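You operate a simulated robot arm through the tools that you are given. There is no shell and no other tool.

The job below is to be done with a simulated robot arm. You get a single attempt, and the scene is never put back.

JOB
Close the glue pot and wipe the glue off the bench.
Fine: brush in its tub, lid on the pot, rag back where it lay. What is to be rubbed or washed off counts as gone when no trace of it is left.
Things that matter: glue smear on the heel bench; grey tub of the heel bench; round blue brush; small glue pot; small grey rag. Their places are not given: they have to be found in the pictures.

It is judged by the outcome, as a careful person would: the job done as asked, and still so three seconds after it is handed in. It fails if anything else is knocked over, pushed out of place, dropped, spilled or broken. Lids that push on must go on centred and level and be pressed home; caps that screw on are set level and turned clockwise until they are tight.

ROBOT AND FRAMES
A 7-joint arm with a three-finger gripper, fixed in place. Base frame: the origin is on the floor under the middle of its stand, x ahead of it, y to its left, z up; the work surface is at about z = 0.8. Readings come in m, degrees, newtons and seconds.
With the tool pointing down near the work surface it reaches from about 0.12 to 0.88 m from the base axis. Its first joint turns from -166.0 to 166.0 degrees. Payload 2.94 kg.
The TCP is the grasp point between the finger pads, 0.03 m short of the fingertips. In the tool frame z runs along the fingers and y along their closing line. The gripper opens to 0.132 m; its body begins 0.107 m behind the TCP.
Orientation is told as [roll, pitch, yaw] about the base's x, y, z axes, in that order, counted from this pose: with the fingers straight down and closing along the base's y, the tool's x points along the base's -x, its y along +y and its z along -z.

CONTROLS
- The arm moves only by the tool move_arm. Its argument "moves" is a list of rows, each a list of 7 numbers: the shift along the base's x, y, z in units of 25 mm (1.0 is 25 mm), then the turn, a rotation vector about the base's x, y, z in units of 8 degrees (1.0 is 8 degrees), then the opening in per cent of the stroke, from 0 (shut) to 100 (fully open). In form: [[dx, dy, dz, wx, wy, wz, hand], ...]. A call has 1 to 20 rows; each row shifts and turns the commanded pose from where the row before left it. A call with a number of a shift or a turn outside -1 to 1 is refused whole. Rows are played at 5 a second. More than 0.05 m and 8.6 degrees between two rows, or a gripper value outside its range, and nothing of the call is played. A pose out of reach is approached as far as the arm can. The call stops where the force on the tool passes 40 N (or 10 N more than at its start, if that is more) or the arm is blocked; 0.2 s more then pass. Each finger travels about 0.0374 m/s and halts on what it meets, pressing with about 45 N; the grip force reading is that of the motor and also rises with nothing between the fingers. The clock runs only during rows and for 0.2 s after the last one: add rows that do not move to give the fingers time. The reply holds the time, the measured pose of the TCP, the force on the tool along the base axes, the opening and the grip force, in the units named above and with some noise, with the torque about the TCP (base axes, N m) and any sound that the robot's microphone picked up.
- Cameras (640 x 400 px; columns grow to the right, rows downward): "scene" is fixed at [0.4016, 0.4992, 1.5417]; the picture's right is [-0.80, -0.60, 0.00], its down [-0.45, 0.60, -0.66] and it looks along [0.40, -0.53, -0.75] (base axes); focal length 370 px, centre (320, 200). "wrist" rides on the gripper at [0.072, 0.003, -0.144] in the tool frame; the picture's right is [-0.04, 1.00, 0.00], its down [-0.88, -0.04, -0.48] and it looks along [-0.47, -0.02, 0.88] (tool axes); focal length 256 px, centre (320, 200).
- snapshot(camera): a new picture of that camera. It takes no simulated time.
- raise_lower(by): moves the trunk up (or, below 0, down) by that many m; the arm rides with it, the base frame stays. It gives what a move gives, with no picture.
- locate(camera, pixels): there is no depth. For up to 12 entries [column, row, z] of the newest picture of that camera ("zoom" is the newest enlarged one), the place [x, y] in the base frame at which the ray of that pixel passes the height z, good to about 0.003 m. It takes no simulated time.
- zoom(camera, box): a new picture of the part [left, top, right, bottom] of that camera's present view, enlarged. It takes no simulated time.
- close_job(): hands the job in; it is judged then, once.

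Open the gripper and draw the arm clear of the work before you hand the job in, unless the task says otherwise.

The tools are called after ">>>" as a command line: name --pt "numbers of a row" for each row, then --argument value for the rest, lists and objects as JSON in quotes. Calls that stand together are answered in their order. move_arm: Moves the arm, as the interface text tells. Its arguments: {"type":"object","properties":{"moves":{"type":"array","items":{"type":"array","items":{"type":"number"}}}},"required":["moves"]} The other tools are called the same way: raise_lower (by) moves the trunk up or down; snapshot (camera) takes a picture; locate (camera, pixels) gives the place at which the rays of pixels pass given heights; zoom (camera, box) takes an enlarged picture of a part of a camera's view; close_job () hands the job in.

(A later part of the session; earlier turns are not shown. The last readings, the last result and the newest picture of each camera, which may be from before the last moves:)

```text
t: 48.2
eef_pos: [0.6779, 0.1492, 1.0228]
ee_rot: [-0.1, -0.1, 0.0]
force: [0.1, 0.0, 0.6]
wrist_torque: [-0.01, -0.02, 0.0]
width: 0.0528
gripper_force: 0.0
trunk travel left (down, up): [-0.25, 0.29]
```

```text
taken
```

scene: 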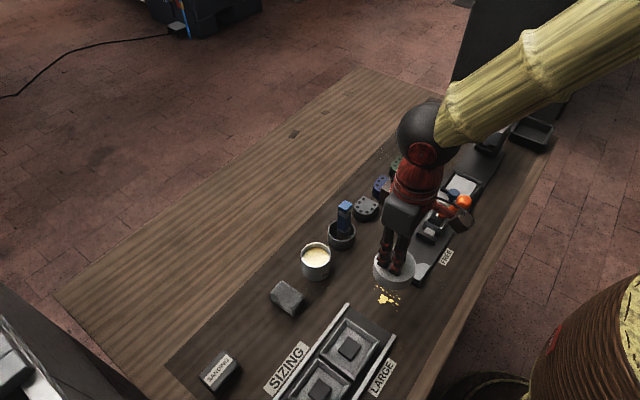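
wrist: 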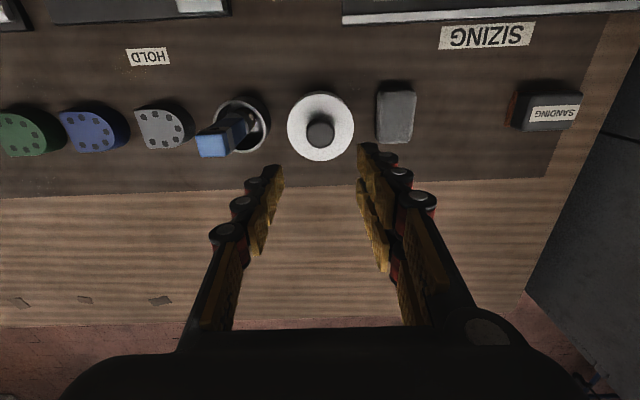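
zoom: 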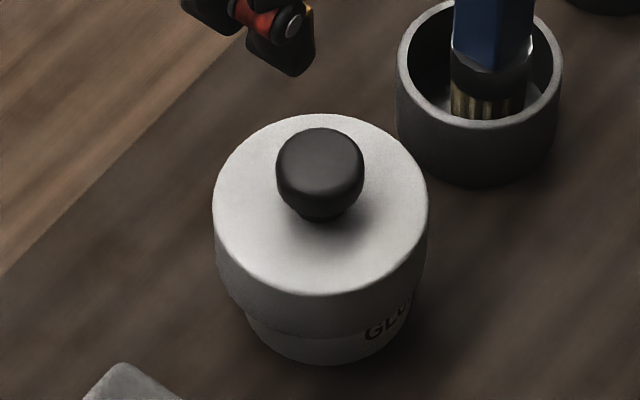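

The lid is on the pot but may be offset by 2–3 mm towards +x/+y in the scene view. I'll move the camera directly overhead as before and measure the lid centre against the pot centre (0.6755,0.150).

>>> move_arm --pt "0.9 0 0 0 0 0 40" --pt "0.9 0 0 0 0 0 40" --pt "0.86 0 0 0 0 0 40" --pt "0 0 0 0 0 0 40"

>>> zoom --camera "wrist" --box '[260, 10, 380, 110]'

>>> zoom --camera "scene" --box '[285, 235, 345, 285]'

```text
t: 49.2
eef_pos: [0.7451, 0.1505, 1.0247]
ee_rot: [0.0, -0.2, 0.0]
force: [0.8, -0.4, -0.5]
wrist_torque: [0.01, 0.02, 0.0]
width: 0.0528
gripper_force: 0.0
trunk travel left (down, up): [-0.25, 0.29]
```

```text
4.00 times, centred on (320, 60) of wrist
```

zoom: 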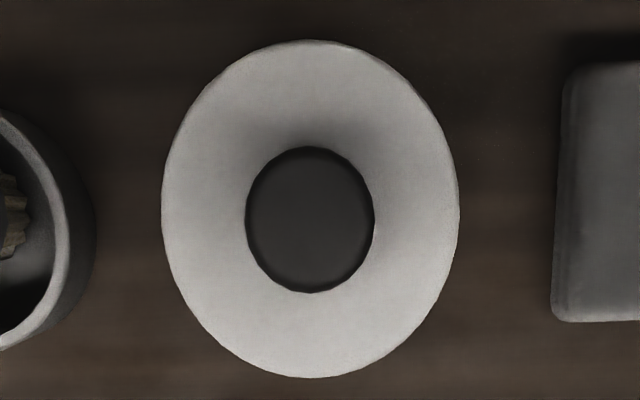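

```text
8.00 times, centred on (315, 260) of scene
```

zoom: 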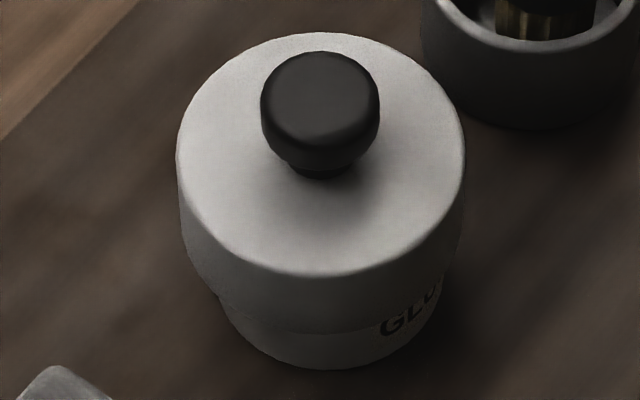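

The lid edges in the wrist view are at columns 280.25 and 354.75 and rows 19.75 and 104.5. I'll locate them.

>>> locate --camera "wrist" --pixels '[[317.5, 19.75, 0.861], [317.5, 104.5, 0.861], [280.25, 62, 0.861], [354.75, 62, 0.861], [317.5, 46.5, 0.883], [317.5, 83.25, 0.883], [301.25, 65, 0.883], [333.75, 65, 0.883]]'

```text
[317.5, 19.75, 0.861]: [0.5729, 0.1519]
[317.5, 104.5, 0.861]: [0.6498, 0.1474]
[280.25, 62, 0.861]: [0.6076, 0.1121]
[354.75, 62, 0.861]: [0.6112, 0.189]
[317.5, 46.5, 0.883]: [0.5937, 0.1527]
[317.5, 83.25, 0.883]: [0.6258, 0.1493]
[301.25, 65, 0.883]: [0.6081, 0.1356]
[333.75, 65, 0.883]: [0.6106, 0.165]
```

That used the pose of the older snapshot, taken before the move. I'll take a fresh wrist snapshot and locate again.

>>> snapshot --camera "wrist"

>>> locate --camera "wrist" --pixels '[[317.5, 19.75, 0.861], [317.5, 104.5, 0.861], [280.25, 62, 0.861], [354.75, 62, 0.861], [317.5, 46.5, 0.883], [317.5, 83.25, 0.883], [301.25, 65, 0.883], [333.75, 65, 0.883]]'

```text
taken
```

wrist: 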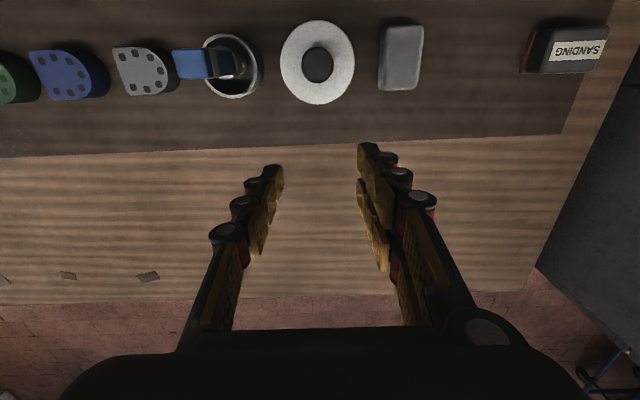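

```text
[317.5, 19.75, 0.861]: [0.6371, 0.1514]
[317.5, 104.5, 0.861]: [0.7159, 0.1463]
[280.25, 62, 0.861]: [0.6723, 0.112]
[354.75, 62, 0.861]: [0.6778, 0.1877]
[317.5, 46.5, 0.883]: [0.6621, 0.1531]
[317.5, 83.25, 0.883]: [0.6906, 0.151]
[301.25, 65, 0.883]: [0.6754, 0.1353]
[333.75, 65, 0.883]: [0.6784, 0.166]
```

The lid centre is (0.6765,0.150), within 1 mm of the pot centre, so it is centred. I'll check its height from the scene ray through the lid-top centre and knob.

>>> snapshot --camera "scene"

>>> locate --camera "scene" --pixels '[[315.1, 254.1, 0.855], [315.1, 254.1, 0.86], [315.1, 254.1, 0.865], [315.1, 254.1, 0.87], [315.1, 254.1, 0.875], [315.1, 247.5, 0.88], [315.1, 247.5, 0.89], [315.1, 247.5, 0.9]]'

```text
taken
```

scene: 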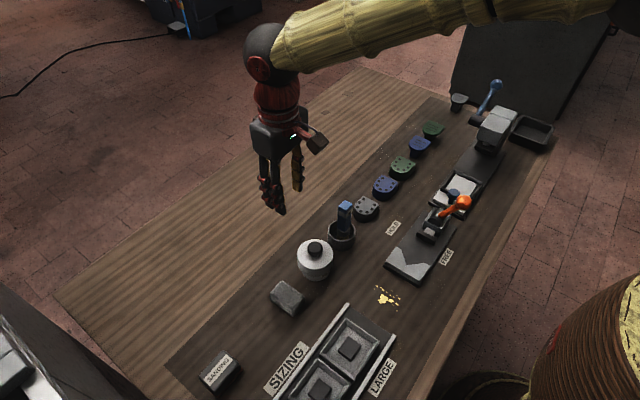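

```text
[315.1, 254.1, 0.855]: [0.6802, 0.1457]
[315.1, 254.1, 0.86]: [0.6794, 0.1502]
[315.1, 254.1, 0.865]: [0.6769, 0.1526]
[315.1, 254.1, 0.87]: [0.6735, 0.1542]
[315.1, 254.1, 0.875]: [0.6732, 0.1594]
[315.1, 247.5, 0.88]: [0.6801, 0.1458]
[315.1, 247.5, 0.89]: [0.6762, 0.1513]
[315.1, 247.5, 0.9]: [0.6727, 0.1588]
```

The lid top is at z≈0.862 over the rim at 0.857, so it looks seated. To be sure it's home, I'll press evenly on the lid's face with the fingertips straddling the knob (hand at 32%).

>>> move_arm --pt "-0.9 0 0 0 0 0 34" --pt "-0.9 0 0 0 0 0 34" --pt "-0.9 0 0 0 0 0 34" --pt "-0.04 0 0 0 0 0 34" --pt "0 0 -0.9 0 0 0 34" --pt "0 0 -0.9 0 0 0 34" --pt "0 0 -0.9 0 0 0 34" --pt "0 0 -0.9 0 0 0 34" --pt "0 0 -0.8 0 0 0 34" --pt "0 0 -0.4 0 0 0 34" --pt "0 0 0 0 0 0 34"

>>> zoom --camera "scene" --box '[275, 210, 355, 287]'

>>> snapshot --camera "wrist"

```text
t: 51.6
eef_pos: [0.6765, 0.1504, 0.9051]
ee_rot: [0.0, -0.1, 0.0]
force: [0.0, 0.3, -0.2]
wrist_torque: [-0.01, 0.0, 0.0]
width: 0.0453
gripper_force: 0.0
trunk travel left (down, up): [-0.25, 0.29]
```

```text
5.19 times, centred on (315, 248) of scene
```

zoom: 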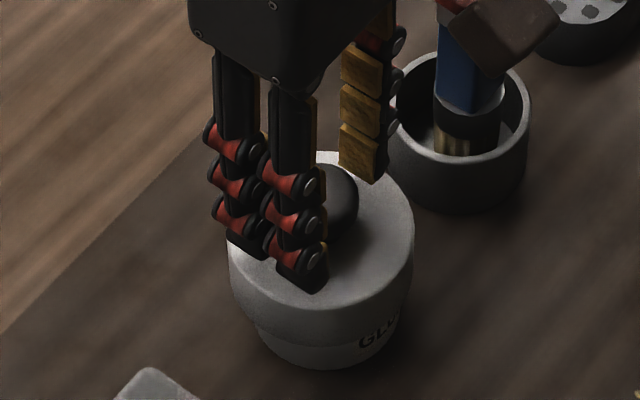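

```text
taken
```

wrist: 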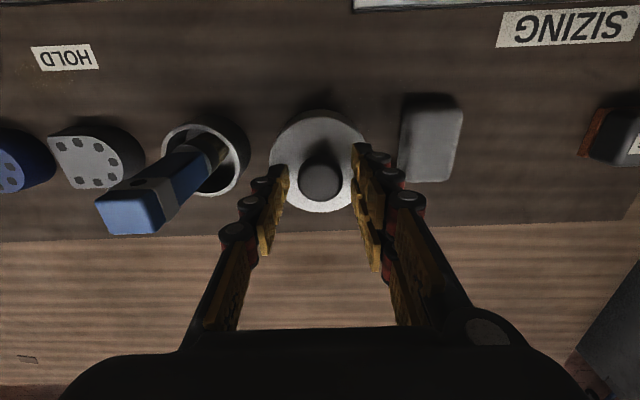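

The fingers straddle the knob. I'll narrow the hand to 29% so the tips land well on the lid face, then press down in fine steps.

>>> move_arm --pt "0 0 0 0 0 0 29" --pt "0 0 -0.2 0 0 0 29" --pt "0 0 -0.15 0 0 0 29" --pt "0 0 -0.1 0 0 0 29" --pt "0 0 -0.05 0 0 0 29" --pt "0 0 0 0 0 0 29"

```text
t: 53.0
eef_pos: [0.6744, 0.1504, 0.894]
ee_rot: [0.2, -0.3, 0.0]
force: [-2.8, -2.0, 18.9]
wrist_torque: [0.01, 0.17, 0.0]
width: 0.0391
gripper_force: 3.0
trunk travel left (down, up): [-0.25, 0.29]
```

The fingertips are on the lid face at 19 N with TCP z≈0.894. I'll press further, up towards the 40 N limit.

>>> move_arm --pt "0 0 -0.05 0 0 0 29" --pt "0 0 -0.04 0 0 0 29" --pt "0 0 0 0 0 0 29" --pt "0 0 -0.03 0 0 0 29" --pt "0 0 0 0 0 0 29"

>>> zoom --camera "scene" --box '[285, 235, 345, 285]'

```text
t: 53.8
eef_pos: [0.6787, 0.1512, 0.8937]
ee_rot: [0.1, -0.8, 0.0]
force: [-0.9, -0.9, 16.6]
wrist_torque: [0.01, 0.19, -0.06]
width: 0.0305
gripper_force: 8.9
trunk travel left (down, up): [-0.25, 0.29]
stopped in row 3: the force on the tool passed its limit at 43 N (the readings are from after the stop); the commanded pose is now the measured one
```

```text
8.00 times, centred on (315, 260) of scene
```

zoom: 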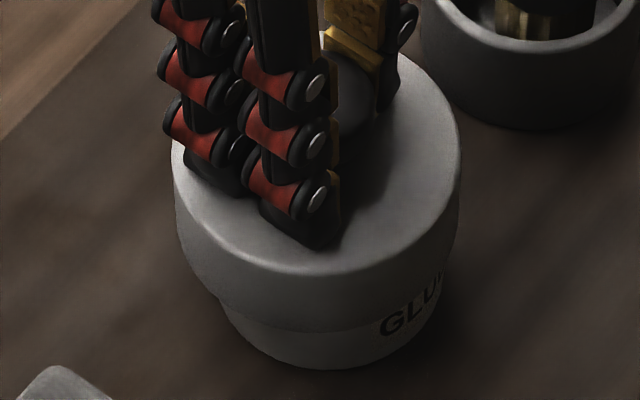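

The press reached 43 N against a hard stop at the same height (TCP z ≈0.894), so the lid is home. The arm drifted a little in +x, so I'll unload, open, rise and check the centring again.

>>> move_arm --pt "0 0 0.1 0 0 0 29" --pt "0 0 0 0 0 0 34" --pt "0 0 0 0 0 0 40" --pt "0 0 0 0 0 0 40" --pt "0 0 0.4 0 0 0 40" --pt "0 0 0.8 0 0 0 40" --pt "0 0 1 0 0 0 40" --pt "0 0 1 0 0 0 40" --pt "0 0 1 0 0 0 40" --pt "0.9 0 0.9 0 0 0 40" --pt "0.9 0 0 0 0 0 40" --pt "0.9 0 0 0 0 0 40" --pt "0 0 0 0 0 0 40" --pt "0 0 0 0 0 0 40"

>>> snapshot --camera "wrist"

>>> zoom --camera "wrist" --box '[260, 10, 380, 110]'

>>> zoom --camera "scene" --box '[285, 235, 345, 285]'

```text
t: 56.8
eef_pos: [0.7455, 0.1518, 1.0219]
ee_rot: [0.2, -0.5, 0.0]
force: [0.5, 0.9, -0.5]
wrist_torque: [0.02, -0.01, 0.03]
width: 0.0527
gripper_force: 0.0
trunk travel left (down, up): [-0.25, 0.29]
```

```text
taken
```

wrist: 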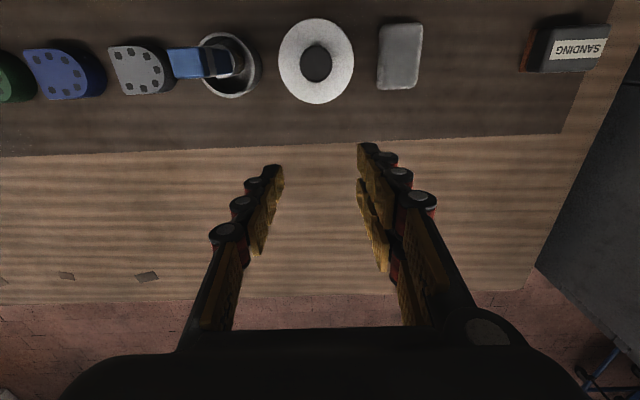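

```text
4.00 times, centred on (320, 60) of wrist
```

zoom: 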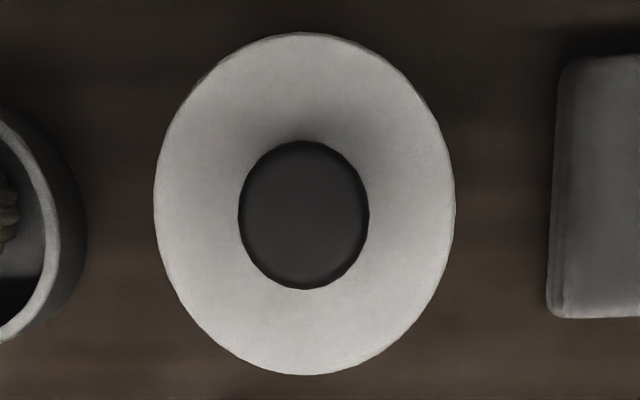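

```text
8.00 times, centred on (315, 260) of scene
```

zoom: 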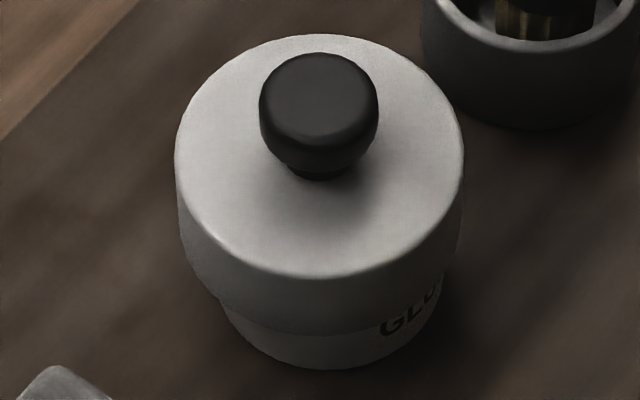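

In the scene view the lid's centre (column ≈314.9) is about 1 px left of the pot's centre (≈316.1), hinting at a 2–3 mm offset within the skirt's play. I'll measure the lid from overhead again.

>>> locate --camera "wrist" --pixels '[[316, 18, 0.862], [316, 103.75, 0.862], [278.25, 61, 0.862], [354, 61, 0.862], [316, 45.5, 0.884], [316, 82.5, 0.884], [299.5, 64, 0.884], [332.25, 64, 0.884]]'

>>> zoom --camera "scene" --box '[295, 255, 335, 290]'

```text
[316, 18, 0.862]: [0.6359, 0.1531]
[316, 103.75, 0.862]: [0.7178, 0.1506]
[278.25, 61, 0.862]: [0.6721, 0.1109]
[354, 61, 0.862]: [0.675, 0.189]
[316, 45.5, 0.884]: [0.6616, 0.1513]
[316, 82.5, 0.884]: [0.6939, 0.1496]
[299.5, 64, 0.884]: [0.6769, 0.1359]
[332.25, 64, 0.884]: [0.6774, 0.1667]
```

```text
11.43 times, centred on (315, 272) of scene
```

zoom: 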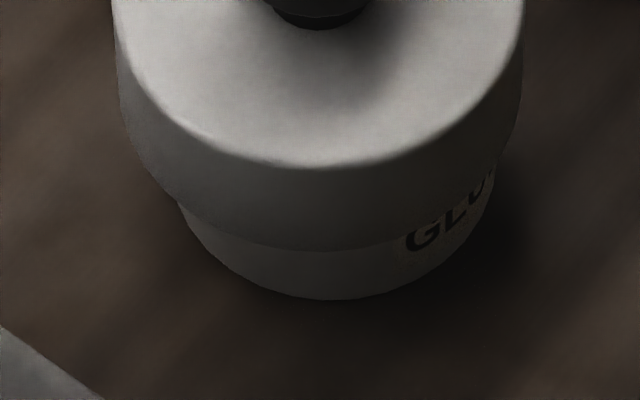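

The overhead view gives the lid at (0.677,0.150), but the scene view suggests an offset of up to 3 mm from the pot. I'll straighten the hand's small tilt and view the lidded pot from the robot side to get the y offset cleanly.

>>> move_arm --pt "-0.9 0 0 -0.025 0.0625 0 40" --pt "-0.9 0 0 0 0 0 40" --pt "-0.9 0 0 0 0 0 40" --pt "-0.9 0 0 0 0 0 40" --pt "-0.9 0 0 0 0 0 40" --pt "-0.9 0 0 0 0 0 40" --pt "-0.9 0 0 0 0 0 40" --pt "-0.9 0 0 0 0 0 40" --pt "-0.9 0 0 0 0 0 40" --pt "-0.9 0 0 0 0 0 40" --pt "-0.6 0 0 0 0 0 40" --pt "0 0 0 0 0 0 40"

>>> snapshot --camera "wrist"

>>> zoom --camera "wrist" --box '[270, 180, 370, 260]'

```text
t: 59.4
eef_pos: [0.5043, 0.1516, 1.0212]
ee_rot: [-0.1, 0.0, 0.0]
force: [0.3, 0.1, 0.2]
wrist_torque: [0.01, 0.0, -0.03]
width: 0.0529
gripper_force: 0.0
trunk travel left (down, up): [-0.25, 0.29]
```

```text
taken
```

wrist: 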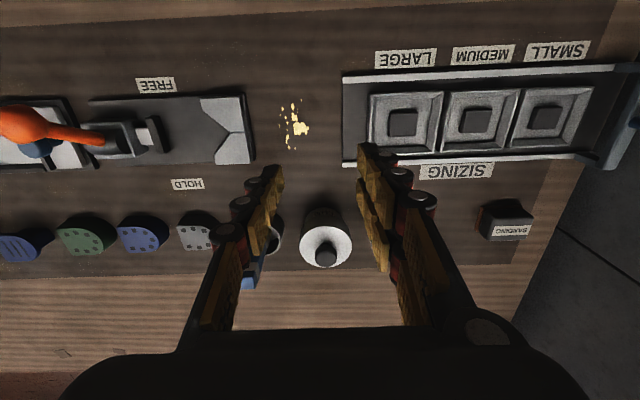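

```text
5.00 times, centred on (320, 220) of wrist
```

zoom: 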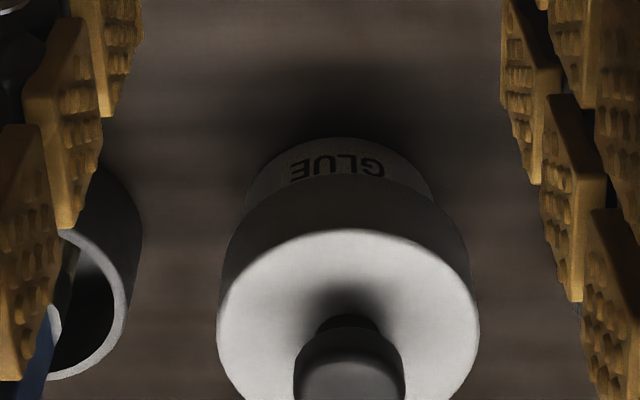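

From this side the lid's centre (zoom column 348.5) is about 2.2 mm to +y of the pot's (339.5), and the scene implies about 2.3 mm in +x. I'll re-grip the knob and slide the lid back to centre.

>>> move_arm --pt "0.9 0 0 0 0 0 40" --pt "0.9 0 0 0 0 0 40" --pt "0.9 0 0 0 0 0 40" --pt "0.9 0 0 0 0 0 40" --pt "0.9 0 0 0 0 0 40" --pt "0.9 0 0 0 0 0 40" --pt "0.9 0 0 0 0 0 40" --pt "0.69 -0.04 0 0 0 0 40" --pt "0 0 -0.9 0 0 0 40" --pt "0 0 -0.9 0 0 0 40" --pt "0 0 -0.9 0 0 0 40" --pt "0 0 -0.9 0 0 0 40" --pt "0 0 -0.9 0 0 0 40" --pt "0 0 -0.4 0 0 0 40" --pt "0 0 0 0 0 0 40" --pt "0 0 0 0 0 0 40"

>>> zoom --camera "wrist" --box '[240, 90, 400, 220]'

>>> zoom --camera "scene" --box '[285, 235, 345, 285]'

```text
t: 62.8
eef_pos: [0.6786, 0.1499, 0.8967]
ee_rot: [-0.1, 0.0, 0.0]
force: [-0.6, 0.0, 1.6]
wrist_torque: [-0.01, 0.0, 0.01]
width: 0.0528
gripper_force: 0.1
trunk travel left (down, up): [-0.25, 0.29]
```

```text
3.08 times, centred on (320, 155) of wrist
```

zoom: 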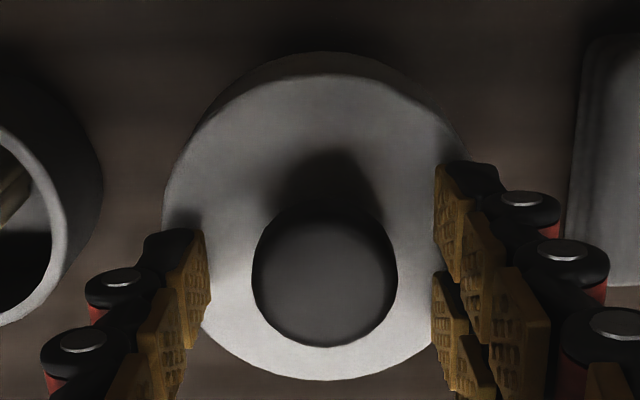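

```text
8.00 times, centred on (315, 260) of scene
```

zoom: 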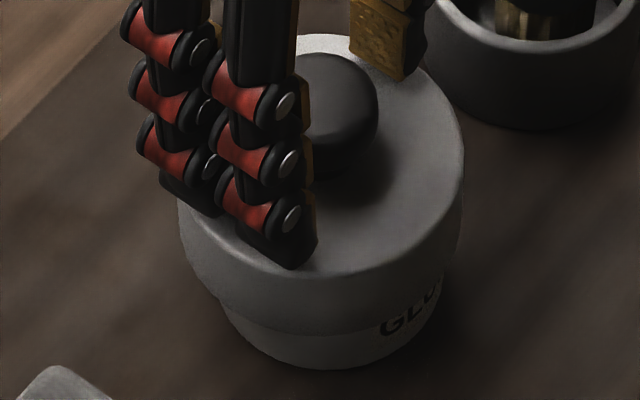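

The knob sits about 1.5 mm to +y of the grip centre and at the same x as when I carried it. I'll close on it, which centres y, then shift −2.3 mm in x.

>>> move_arm --pt "0 0 0 0 0 0 32" --pt "0 0 0 0 0 0 25" --pt "0 0 0 0 0 0 20" --pt "0 0 0 0 0 0 10" --pt "0 0 0 0 0 0 0" --pt "0 0 0 0 0 0 0"

>>> zoom --camera "scene" --box '[285, 235, 345, 285]'

>>> zoom --camera "wrist" --box '[240, 90, 400, 220]'

```text
t: 64.2
eef_pos: [0.6789, 0.1504, 0.8975]
ee_rot: [-0.1, 0.0, -0.1]
force: [-0.4, -0.4, -0.2]
wrist_torque: [0.0, -0.03, 0.03]
width: 0.0286
gripper_force: 45.1
trunk travel left (down, up): [-0.25, 0.29]
```

```text
8.00 times, centred on (315, 260) of scene
```

zoom: 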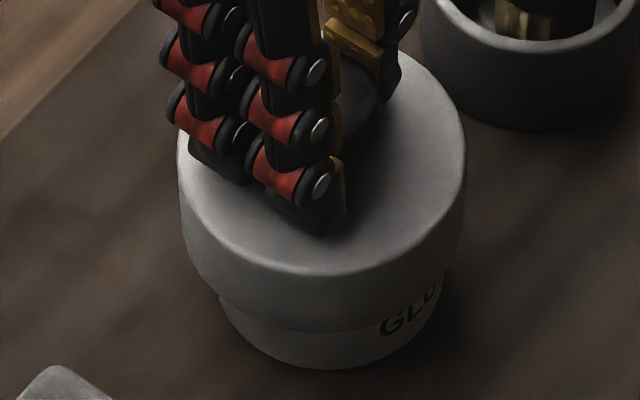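

```text
3.08 times, centred on (320, 155) of wrist
```

zoom: 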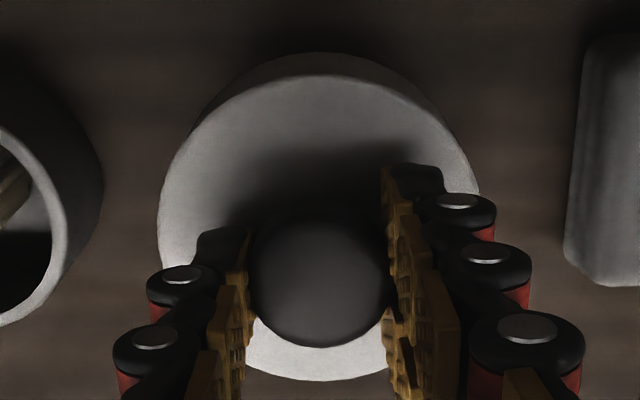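

The lid is gripped; its centre is at zoom column 322 against the pot's ≈329. I'll shift it −2.3 mm in x and check.

>>> move_arm --pt "-0.05 -0.01 0 0 0 0 0" --pt "-0.04 0 0 0 0 0 0" --pt "0 0 0 0 0 0 0" --pt "0 0 0 0 0 0 0"

>>> zoom --camera "scene" --box '[285, 235, 345, 285]'

```text
t: 65.2
eef_pos: [0.6777, 0.1499, 0.8982]
ee_rot: [-0.2, 0.1, 0.0]
force: [-0.2, -0.6, 0.0]
wrist_torque: [-0.01, 0.0, 0.03]
width: 0.0283
gripper_force: 44.9
trunk travel left (down, up): [-0.25, 0.29]
```

```text
8.00 times, centred on (315, 260) of scene
```

zoom: 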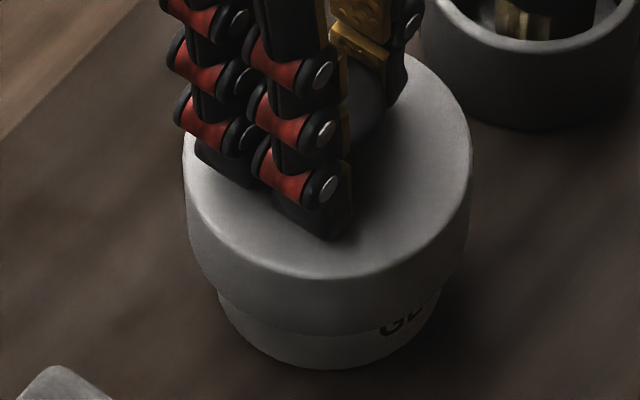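

The lid's centre is now at 327.5 against the pot's ≈329, so it is well centred. I'll release gently, rise and re-check.

>>> move_arm --pt "-0.02 0 0 0 0 0 0" --pt "0 0 0 0 0 0 0" --pt "0 0 0 0 0 0 22" --pt "0 0 0 0 0 0 25" --pt "0 0 0 0 0 0 28" --pt "0 0 0 0 0 0 34" --pt "0 0 0 0 0 0 40" --pt "0 0 0.4 0 0 0 40" --pt "0 0 0.8 0 0 0 40" --pt "0 0 0.9 0 0 0 40" --pt "0 0 0.9 0 0 0 40" --pt "0 0 0.9 0 0 0 40" --pt "0 0 0.9 0 0 0 40" --pt "0 0 0 0 0 0 40"

>>> zoom --camera "scene" --box '[285, 235, 345, 285]'

>>> snapshot --camera "wrist"

```text
t: 68.2
eef_pos: [0.6767, 0.15, 1.0179]
ee_rot: [-0.2, 0.1, -0.1]
force: [0.0, 0.6, 0.5]
wrist_torque: [-0.02, -0.04, -0.02]
width: 0.0526
gripper_force: 0.0
trunk travel left (down, up): [-0.25, 0.29]
```

```text
8.00 times, centred on (315, 260) of scene
```

zoom: 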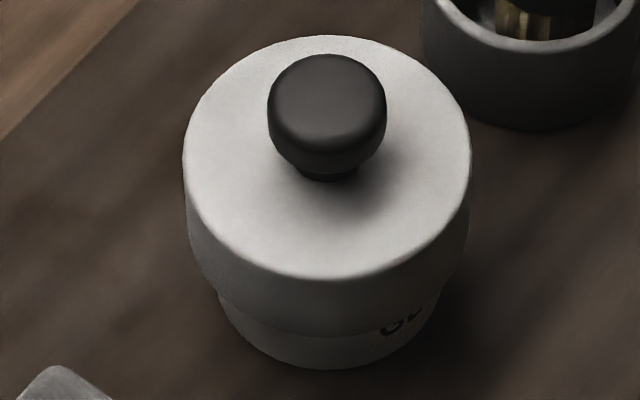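

```text
taken
```

wrist: 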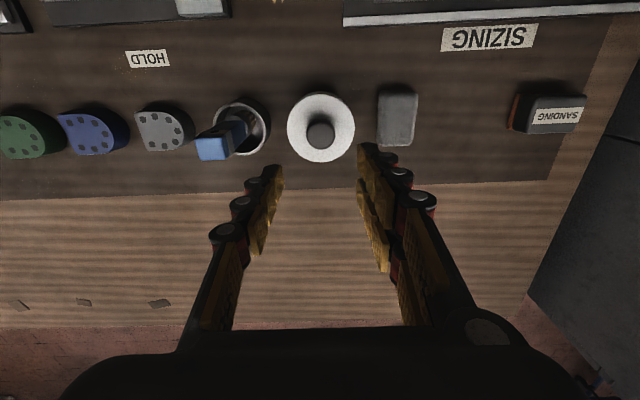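

The lid is centred within about 1 mm and level. Next I'll put the camera over the rag to record exactly where it lies before picking it up.

>>> move_arm --pt "0.65 0.95 0 0.02 0 0 60" --pt "0.65 0.95 0 0 0 0 60" --pt "0.65 0.95 0 0 0 0 60" --pt "0.65 0.95 0 0 0 0 60" --pt "0 0 0 0 0 0 60" --pt "0 0 0 0 0 0 60"

>>> snapshot --camera "wrist"

>>> snapshot --camera "scene"

>>> zoom --camera "wrist" --box '[260, 10, 380, 110]'

```text
t: 69.6
eef_pos: [0.7412, 0.2434, 1.0166]
ee_rot: [0.2, 0.0, -0.1]
force: [-0.6, -0.8, 0.6]
wrist_torque: [0.01, -0.03, 0.03]
width: 0.079
gripper_force: 0.0
trunk travel left (down, up): [-0.25, 0.29]
```

```text
taken
```

wrist: 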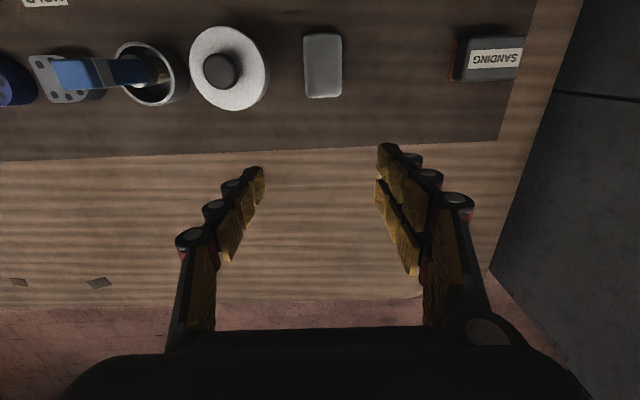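

```text
taken
```

scene: 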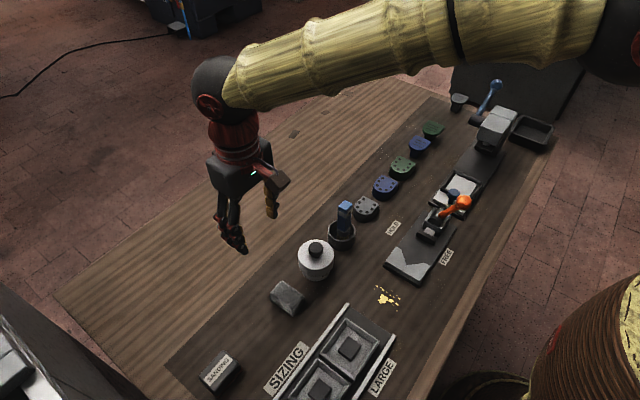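

```text
4.00 times, centred on (320, 60) of wrist
```

zoom: 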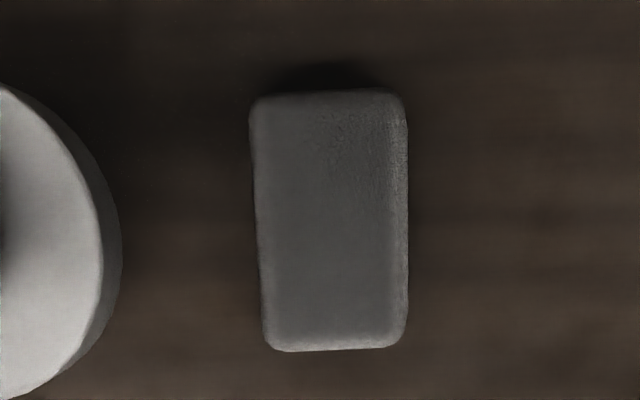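

The rag shows in the zoom with edges at columns ≈256–407 and rows ≈92–350. I'll locate its outline at a couple of heights, and its top in the scene to get its thickness.

>>> locate --camera "zoom" --pixels '[[250, 100, 0.825], [405, 97, 0.825], [406, 343, 0.825], [266, 346, 0.825], [256, 220, 0.825], [407, 220, 0.825], [330, 92, 0.825], [338, 350, 0.825], [332, 220, 0.82], [332, 220, 0.83]]'

>>> zoom --camera "scene" --box '[255, 270, 325, 325]'

```text
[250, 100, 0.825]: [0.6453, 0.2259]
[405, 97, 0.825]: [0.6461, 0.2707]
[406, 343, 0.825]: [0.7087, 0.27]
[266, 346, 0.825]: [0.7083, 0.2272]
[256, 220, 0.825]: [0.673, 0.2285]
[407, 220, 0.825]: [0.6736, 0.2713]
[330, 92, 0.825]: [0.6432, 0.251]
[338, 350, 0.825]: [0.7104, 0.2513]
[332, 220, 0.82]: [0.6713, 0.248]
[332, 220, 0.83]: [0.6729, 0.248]
```

```text
7.27 times, centred on (290, 298) of scene
```

zoom: 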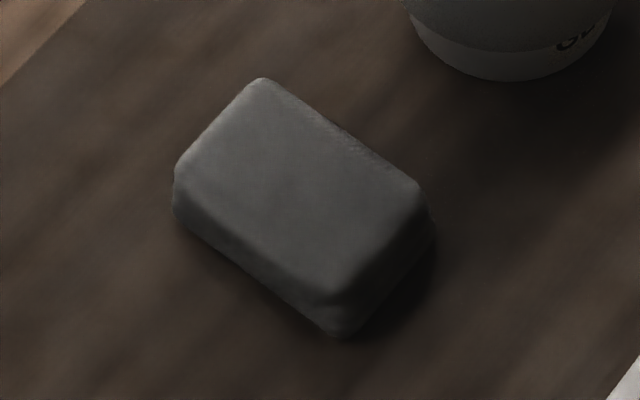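

The rag is centred at ≈(0.677,0.249), about 66 mm along x by 44 mm along y. I'll check its top height against the scene ray.

>>> locate --camera "scene" --pixels '[[287.1, 295.8, 0.81], [287.1, 295.8, 0.82], [287.1, 295.8, 0.825], [287.1, 295.8, 0.83], [287.1, 295.8, 0.84], [383, 299.5, 0.8], [381, 285, 0.8], [399, 309.5, 0.8], [400, 294, 0.8], [387, 297, 0.8]]'

>>> zoom --camera "scene" --box '[360, 270, 420, 320]'

```text
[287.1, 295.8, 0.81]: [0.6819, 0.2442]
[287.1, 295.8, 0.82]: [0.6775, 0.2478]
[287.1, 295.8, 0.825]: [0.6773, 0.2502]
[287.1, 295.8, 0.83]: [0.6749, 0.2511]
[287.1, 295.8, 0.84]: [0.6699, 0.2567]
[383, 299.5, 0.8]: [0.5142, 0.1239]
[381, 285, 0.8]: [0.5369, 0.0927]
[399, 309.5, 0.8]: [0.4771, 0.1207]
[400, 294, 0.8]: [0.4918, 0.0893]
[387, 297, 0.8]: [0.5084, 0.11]
```

```text
8.00 times, centred on (390, 295) of scene
```

zoom: 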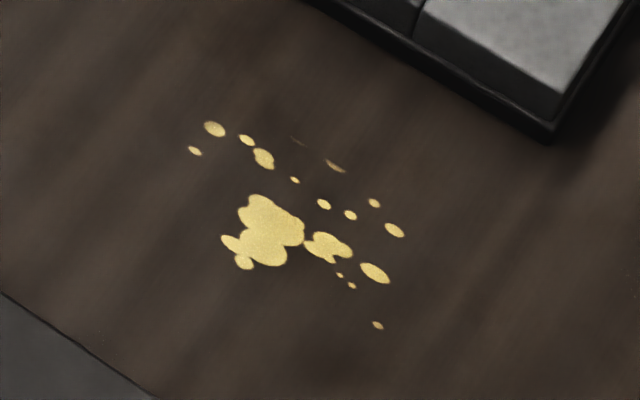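

The rag's top is at z≈0.824. Next I'll map the smear's extent, from the large blob around zoom (265,232) to outlying flecks such as (195,150) and (377,325).

>>> locate --camera "zoom" --pixels '[[214, 128, 0.8], [195, 150, 0.8], [298, 140, 0.8], [335, 165, 0.8], [374, 202, 0.8], [395, 230, 0.8], [375, 272, 0.8], [377, 325, 0.8], [222, 240, 0.8], [244, 262, 0.8], [262, 200, 0.8], [325, 245, 0.8]]'

```text
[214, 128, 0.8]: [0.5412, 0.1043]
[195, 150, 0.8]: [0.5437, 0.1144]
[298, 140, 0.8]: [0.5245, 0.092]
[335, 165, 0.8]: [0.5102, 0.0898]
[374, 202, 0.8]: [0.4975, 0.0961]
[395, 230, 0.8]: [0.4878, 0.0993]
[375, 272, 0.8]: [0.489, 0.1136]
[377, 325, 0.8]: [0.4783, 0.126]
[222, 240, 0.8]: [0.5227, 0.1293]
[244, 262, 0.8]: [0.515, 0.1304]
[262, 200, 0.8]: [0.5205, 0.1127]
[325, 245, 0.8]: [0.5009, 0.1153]
```

The smear spans x≈0.477–0.546 and y≈0.088–0.134, between the jig (y≈0.06) and the tray (y≈0.176). I'll turn the hand −90° about z so the fingers close along x. That lets me hold the rag by its ends, clear of the lid, jig and tray, so I'll rotate above the rag.

>>> move_arm --pt "-0.5 0.05 0.2 -0.02 0 -1 60" --pt "-0.5 0.05 0.2 0 0 -1 60" --pt "-0.5 0.05 0.2 0 0 -1 70" --pt "-0.5 0.05 0 0 0 -1 70" --pt "-0.57 0.02 0 0 0 -1 70" --pt "0 0 0 0 0 -1 70" --pt "0 0 0 0 0 -1 70" --pt "0 0 0 0 0 -1 70" --pt "0 0 0 0 0 -1 70" --pt "0 0 0 0 0 -1 70" --pt "0 0 0 0 0 -1 70" --pt "0 0 0 0 0 -0.25 70" --pt "0 0 0 0 0 0 70" --pt "0 0 0 0 0 0 70"

>>> snapshot --camera "wrist"

>>> snapshot --camera "scene"

```text
t: 72.6
eef_pos: [0.6782, 0.2505, 1.0336]
ee_rot: [-0.1, -0.1, -90.1]
force: [0.3, 0.5, 0.0]
wrist_torque: [-0.01, 0.01, -0.01]
width: 0.0925
gripper_force: 0.1
trunk travel left (down, up): [-0.25, 0.29]
```

```text
taken
```

wrist: 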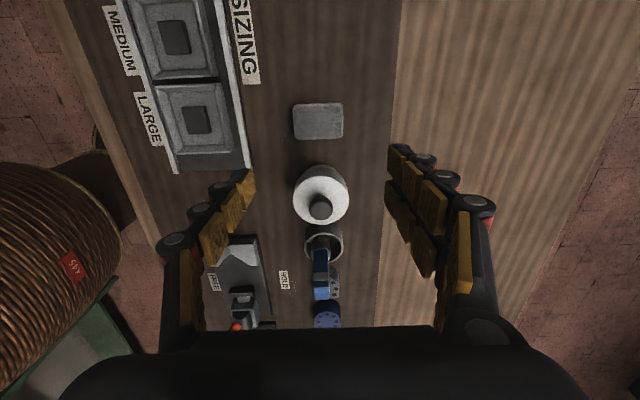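

```text
taken
```

scene: 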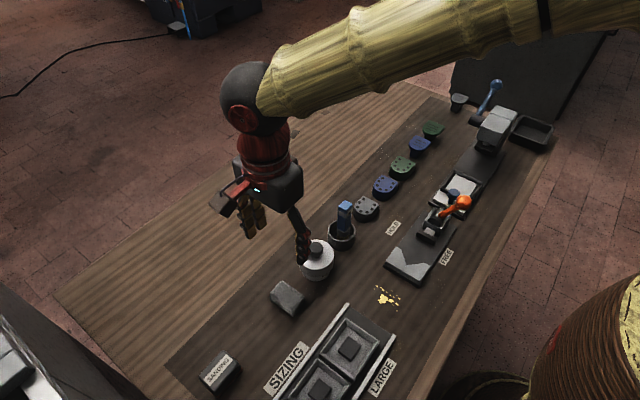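

The rotation worked (yaw −90.1). The rag is at wrist (318,121), and I'll check its position from this viewpoint too.

>>> zoom --camera "wrist" --box '[270, 80, 370, 160]'

>>> locate --camera "wrist" --pixels '[[293, 122, 0.822], [344, 122, 0.822], [318, 104, 0.824], [318, 137, 0.824], [318, 121, 0.824]]'

```text
5.00 times, centred on (320, 120) of wrist
```

zoom: 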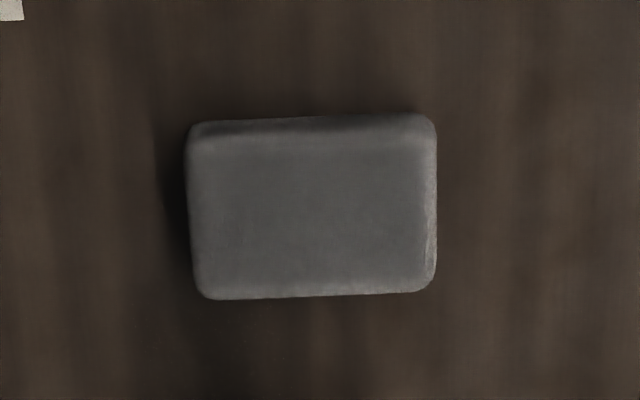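

```text
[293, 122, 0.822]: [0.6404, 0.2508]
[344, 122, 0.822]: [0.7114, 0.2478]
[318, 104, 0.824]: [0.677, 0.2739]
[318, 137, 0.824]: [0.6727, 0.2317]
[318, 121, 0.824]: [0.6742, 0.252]
```

The rag centre from here is ≈(0.676,0.250), consistent with before. I'll descend with the fingers at its two x-ends, stopping short to check.

>>> move_arm --pt "-0.06 0 -0.9 0 0 0 70" --pt "0 0 -0.9 0 0 0 70" --pt "0 0 -0.9 0 0 0 70" --pt "0 0 -0.9 0 0 0 70" --pt "0 0 -0.9 0 0 0 70" --pt "0 0 -0.9 0 0 0 70" --pt "0 0 -0.9 0 0 0 70" --pt "0 0 -0.5 0 0 0 70" --pt "0 0 0 0 0 0 70"

>>> snapshot --camera "wrist"

>>> zoom --camera "scene" --box '[235, 220, 355, 330]'

```text
t: 74.6
eef_pos: [0.6775, 0.2514, 0.8624]
ee_rot: [-0.1, 0.0, -90.0]
force: [0.2, -0.3, 0.0]
wrist_torque: [0.01, 0.04, -0.03]
width: 0.0922
gripper_force: 0.0
trunk travel left (down, up): [-0.25, 0.29]
```

```text
taken
```

wrist: 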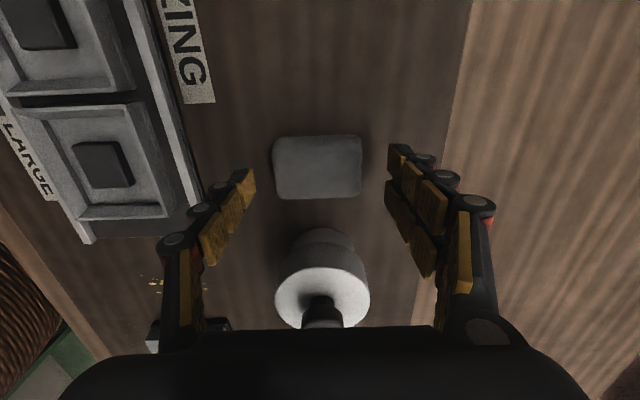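

```text
3.64 times, centred on (295, 275) of scene
```

zoom: 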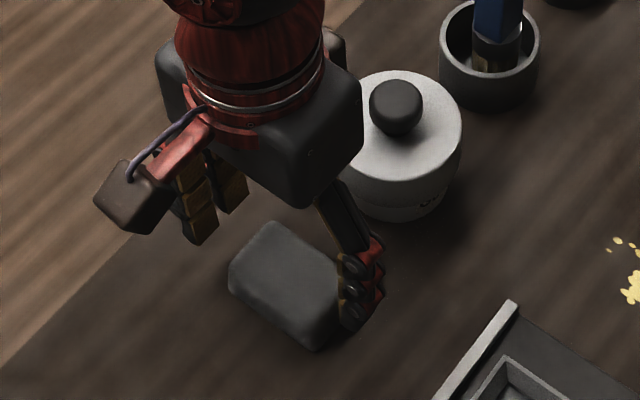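

The rag lies centred between the fingers (rag centre column 317.5, about 2 mm to −x). I'll correct that and lower to fingertip height ≈0.808.

>>> move_arm --pt "-0.07 0 -0.4 0 0 0 70" --pt "0 0 -0.4 0 0 0 70" --pt "0 0 -0.18 0 0 0 70" --pt "0 0 0 0 0 0 70"

>>> zoom --camera "scene" --box '[235, 240, 325, 330]'

>>> snapshot --camera "wrist"

```text
t: 75.6
eef_pos: [0.6745, 0.2507, 0.8403]
ee_rot: [-0.1, 0.1, -90.0]
force: [-0.2, -0.3, 0.7]
wrist_torque: [0.0, -0.01, 0.02]
width: 0.0926
gripper_force: 0.1
trunk travel left (down, up): [-0.25, 0.29]
```

```text
4.44 times, centred on (280, 285) of scene
```

zoom: 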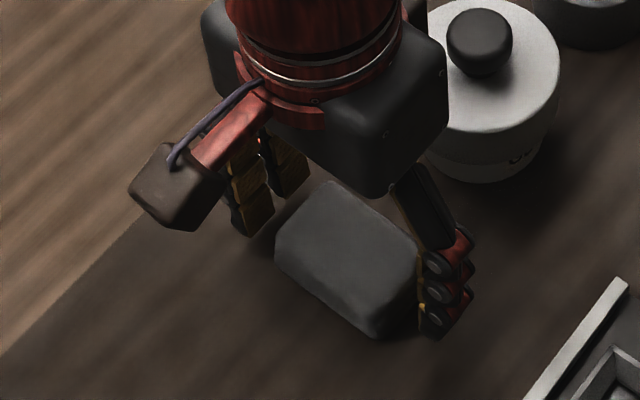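

```text
taken
```

wrist: 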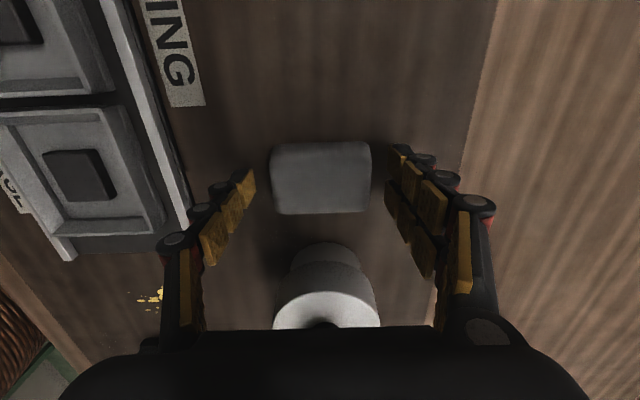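

The rag is centred between the fingertips, with centre column 320.5. I'll close on its ends.

>>> move_arm --pt "0 0 0 0 0 0 60" --pt "0 0 0 0 0 0 52" --pt "0 0 0 0 0 0 46" --pt "0 0 0 0 0 0 40" --pt "0 0 0 0 0 0 40"

>>> snapshot --camera "wrist"

```text
t: 76.8
eef_pos: [0.6753, 0.2512, 0.8391]
ee_rot: [-0.1, -0.1, -90.0]
force: [0.7, 0.0, 1.4]
wrist_torque: [-0.04, 0.01, -0.01]
width: 0.0681
gripper_force: 44.1
trunk travel left (down, up): [-0.25, 0.29]
```

```text
taken
```

wrist: 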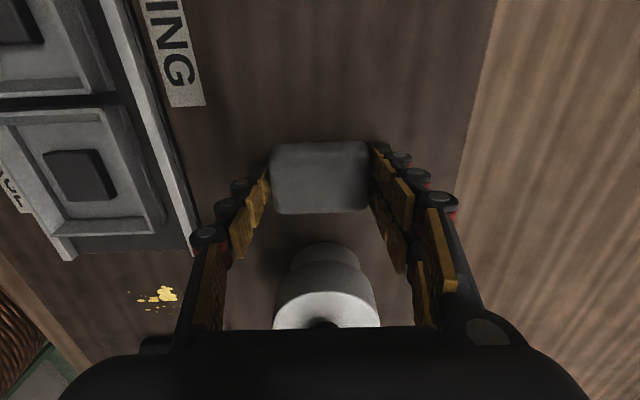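

The rag is held at 68 mm and hasn't shifted. I'll lift it by 110 mm.

>>> move_arm --pt "0 0 0.4 0 0 0 40" --pt "0 0 0.8 0 0 0 40" --pt "0 0 0.8 0 0 0 40" --pt "0 0 0.8 0 0 0 40" --pt "0 0 0.8 0 0 0 40" --pt "0 0 0.8 0 0 0 40" --pt "0 0 0 0 0 0 40" --pt "0 0 0 0 0 0 40"

>>> snapshot --camera "wrist"

>>> snapshot --camera "scene"

```text
t: 78.6
eef_pos: [0.6736, 0.2506, 0.9501]
ee_rot: [-0.2, 0.1, -90.0]
force: [0.0, -0.2, -0.3]
wrist_torque: [-0.03, -0.03, -0.03]
width: 0.0687
gripper_force: 45.0
trunk travel left (down, up): [-0.25, 0.29]
```

```text
taken
```

wrist: 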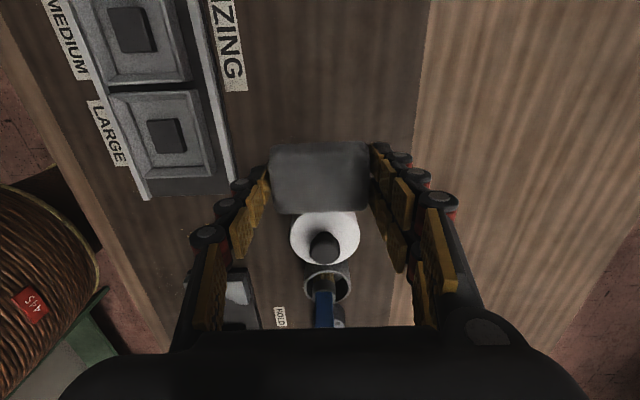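

```text
taken
```

scene: 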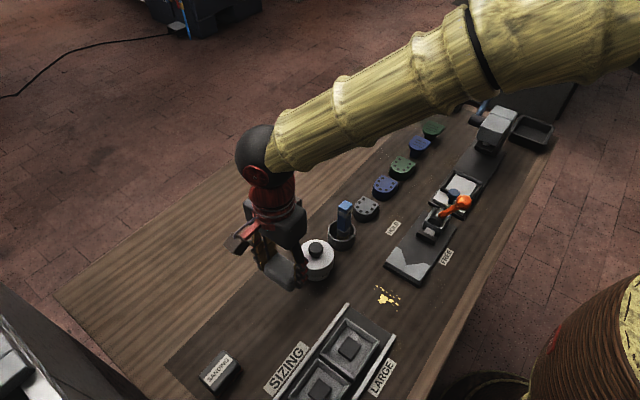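

The rag is held firmly. I'll carry it over the smear to about (0.512,0.111), keeping this height.

>>> move_arm --pt "-0.8 -0.7 0 0 0 0 40" --pt "-0.8 -0.7 0 0 0 0 40" --pt "-0.8 -0.7 0 0 0 0 40" --pt "-0.8 -0.7 0 0 0 0 40" --pt "-0.8 -0.7 0 0 0 0 40" --pt "-0.8 -0.7 0 0 0 0 40" --pt "-0.8 -0.7 0 0 0 0 40" --pt "-0.92 -0.7 0 0 0 0 40" --pt "0 0 0 0 0 0 40" --pt "0 0 0 0 0 0 40"

>>> snapshot --camera "wrist"

>>> snapshot --camera "scene"

```text
t: 80.8
eef_pos: [0.5105, 0.1124, 0.9477]
ee_rot: [-0.1, 0.0, -89.9]
force: [0.8, -0.6, -0.4]
wrist_torque: [0.03, -0.02, -0.01]
width: 0.0687
gripper_force: 44.7
trunk travel left (down, up): [-0.25, 0.29]
```

```text
taken
```

wrist: 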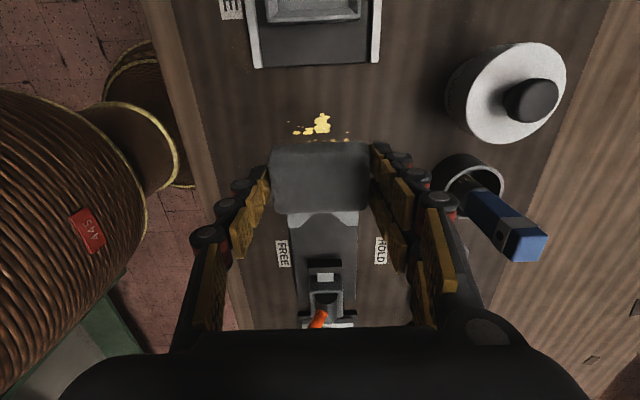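

```text
taken
```

scene: 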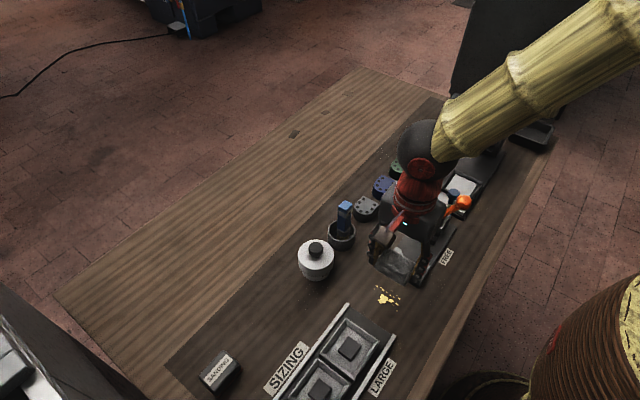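

The rag hangs over the smear; the blob is visible just beyond it at wrist (320,124). I'll cross-check the smear's y extent and the jig edge from this view.

>>> locate --camera "wrist" --pixels '[[320, 115, 0.8], [296, 131, 0.8], [347, 139, 0.8], [325, 131, 0.8], [290, 213, 0.82], [356, 213, 0.82], [258, 66, 0.82], [375, 60, 0.82]]'

>>> zoom --camera "wrist" --box '[240, 90, 400, 220]'

```text
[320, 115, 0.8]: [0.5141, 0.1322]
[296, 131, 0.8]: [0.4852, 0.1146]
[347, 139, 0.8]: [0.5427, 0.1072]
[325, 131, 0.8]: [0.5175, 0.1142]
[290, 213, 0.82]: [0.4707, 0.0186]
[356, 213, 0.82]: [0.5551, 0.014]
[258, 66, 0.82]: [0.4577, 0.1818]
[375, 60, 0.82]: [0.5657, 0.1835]
```

```text
3.08 times, centred on (320, 155) of wrist
```

zoom: 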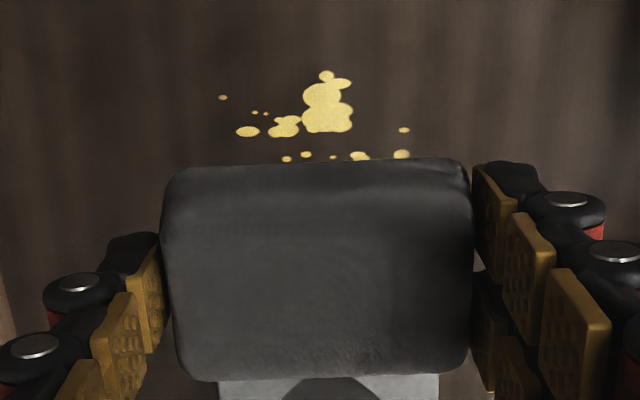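

The smear lies at y≈0.09–0.134 and the tray edge is at ≈0.182, which fits the plan. I'll lower the rag towards the bench, slowly at the end.

>>> move_arm --pt "0 0 -0.9 0 0 0 40" --pt "0 0 -0.9 0 0 0 40" --pt "0 0 -0.9 0 0 0 40" --pt "0 0 -0.9 0 0 0 40" --pt "0 0 -0.4 0 0 0 40" --pt "0 0 -0.1 0 0 0 40" --pt "0 0 -0.1 0 0 0 40" --pt "0 0 0 0 0 0 40"

>>> zoom --camera "scene" --box '[340, 230, 440, 320]'

```text
t: 82.6
eef_pos: [0.5109, 0.1103, 0.8429]
ee_rot: [0.0, 0.0, -90.0]
force: [-0.2, -0.8, 0.4]
wrist_torque: [0.0, -0.03, 0.02]
width: 0.0684
gripper_force: 45.0
trunk travel left (down, up): [-0.25, 0.29]
```

```text
4.44 times, centred on (390, 275) of scene
```

zoom: 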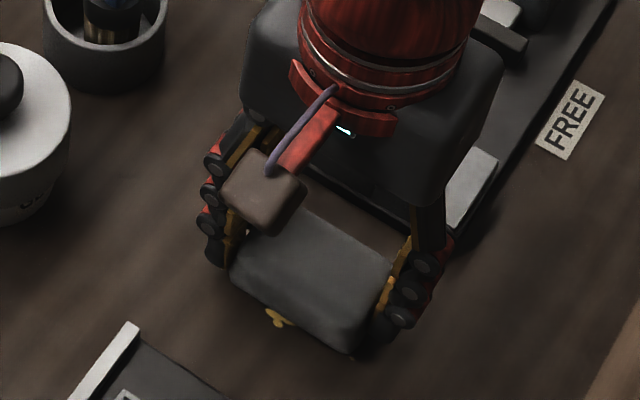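

The rag is a few mm above the bench, with no contact yet at TCP z = 0.843. I'll step down 2.5 mm at a time until it presses lightly.

>>> move_arm --pt "0 0 -0.1 0 0 0 40" --pt "0 0 -0.1 0 0 0 40" --pt "0 0 0 0 0 0 40"

```text
t: 83.4
eef_pos: [0.5103, 0.1111, 0.839]
ee_rot: [-0.1, 0.0, -90.0]
force: [-0.9, -0.7, 3.1]
wrist_torque: [-0.04, -0.03, 0.01]
width: 0.0686
gripper_force: 45.2
trunk travel left (down, up): [-0.25, 0.29]
```

There's a light 3 N contact at z = 0.839. I'll add a little more pressure.

>>> move_arm --pt "0 0 -0.06 0 0 0 40" --pt "0 0 0 0 0 0 40"

```text
t: 84.0
eef_pos: [0.5108, 0.1108, 0.8375]
ee_rot: [0.0, 0.1, -89.9]
force: [-5.6, 0.2, 22.9]
wrist_torque: [-0.05, 0.43, -0.04]
width: 0.0688
gripper_force: 45.1
trunk travel left (down, up): [-0.25, 0.29]
```

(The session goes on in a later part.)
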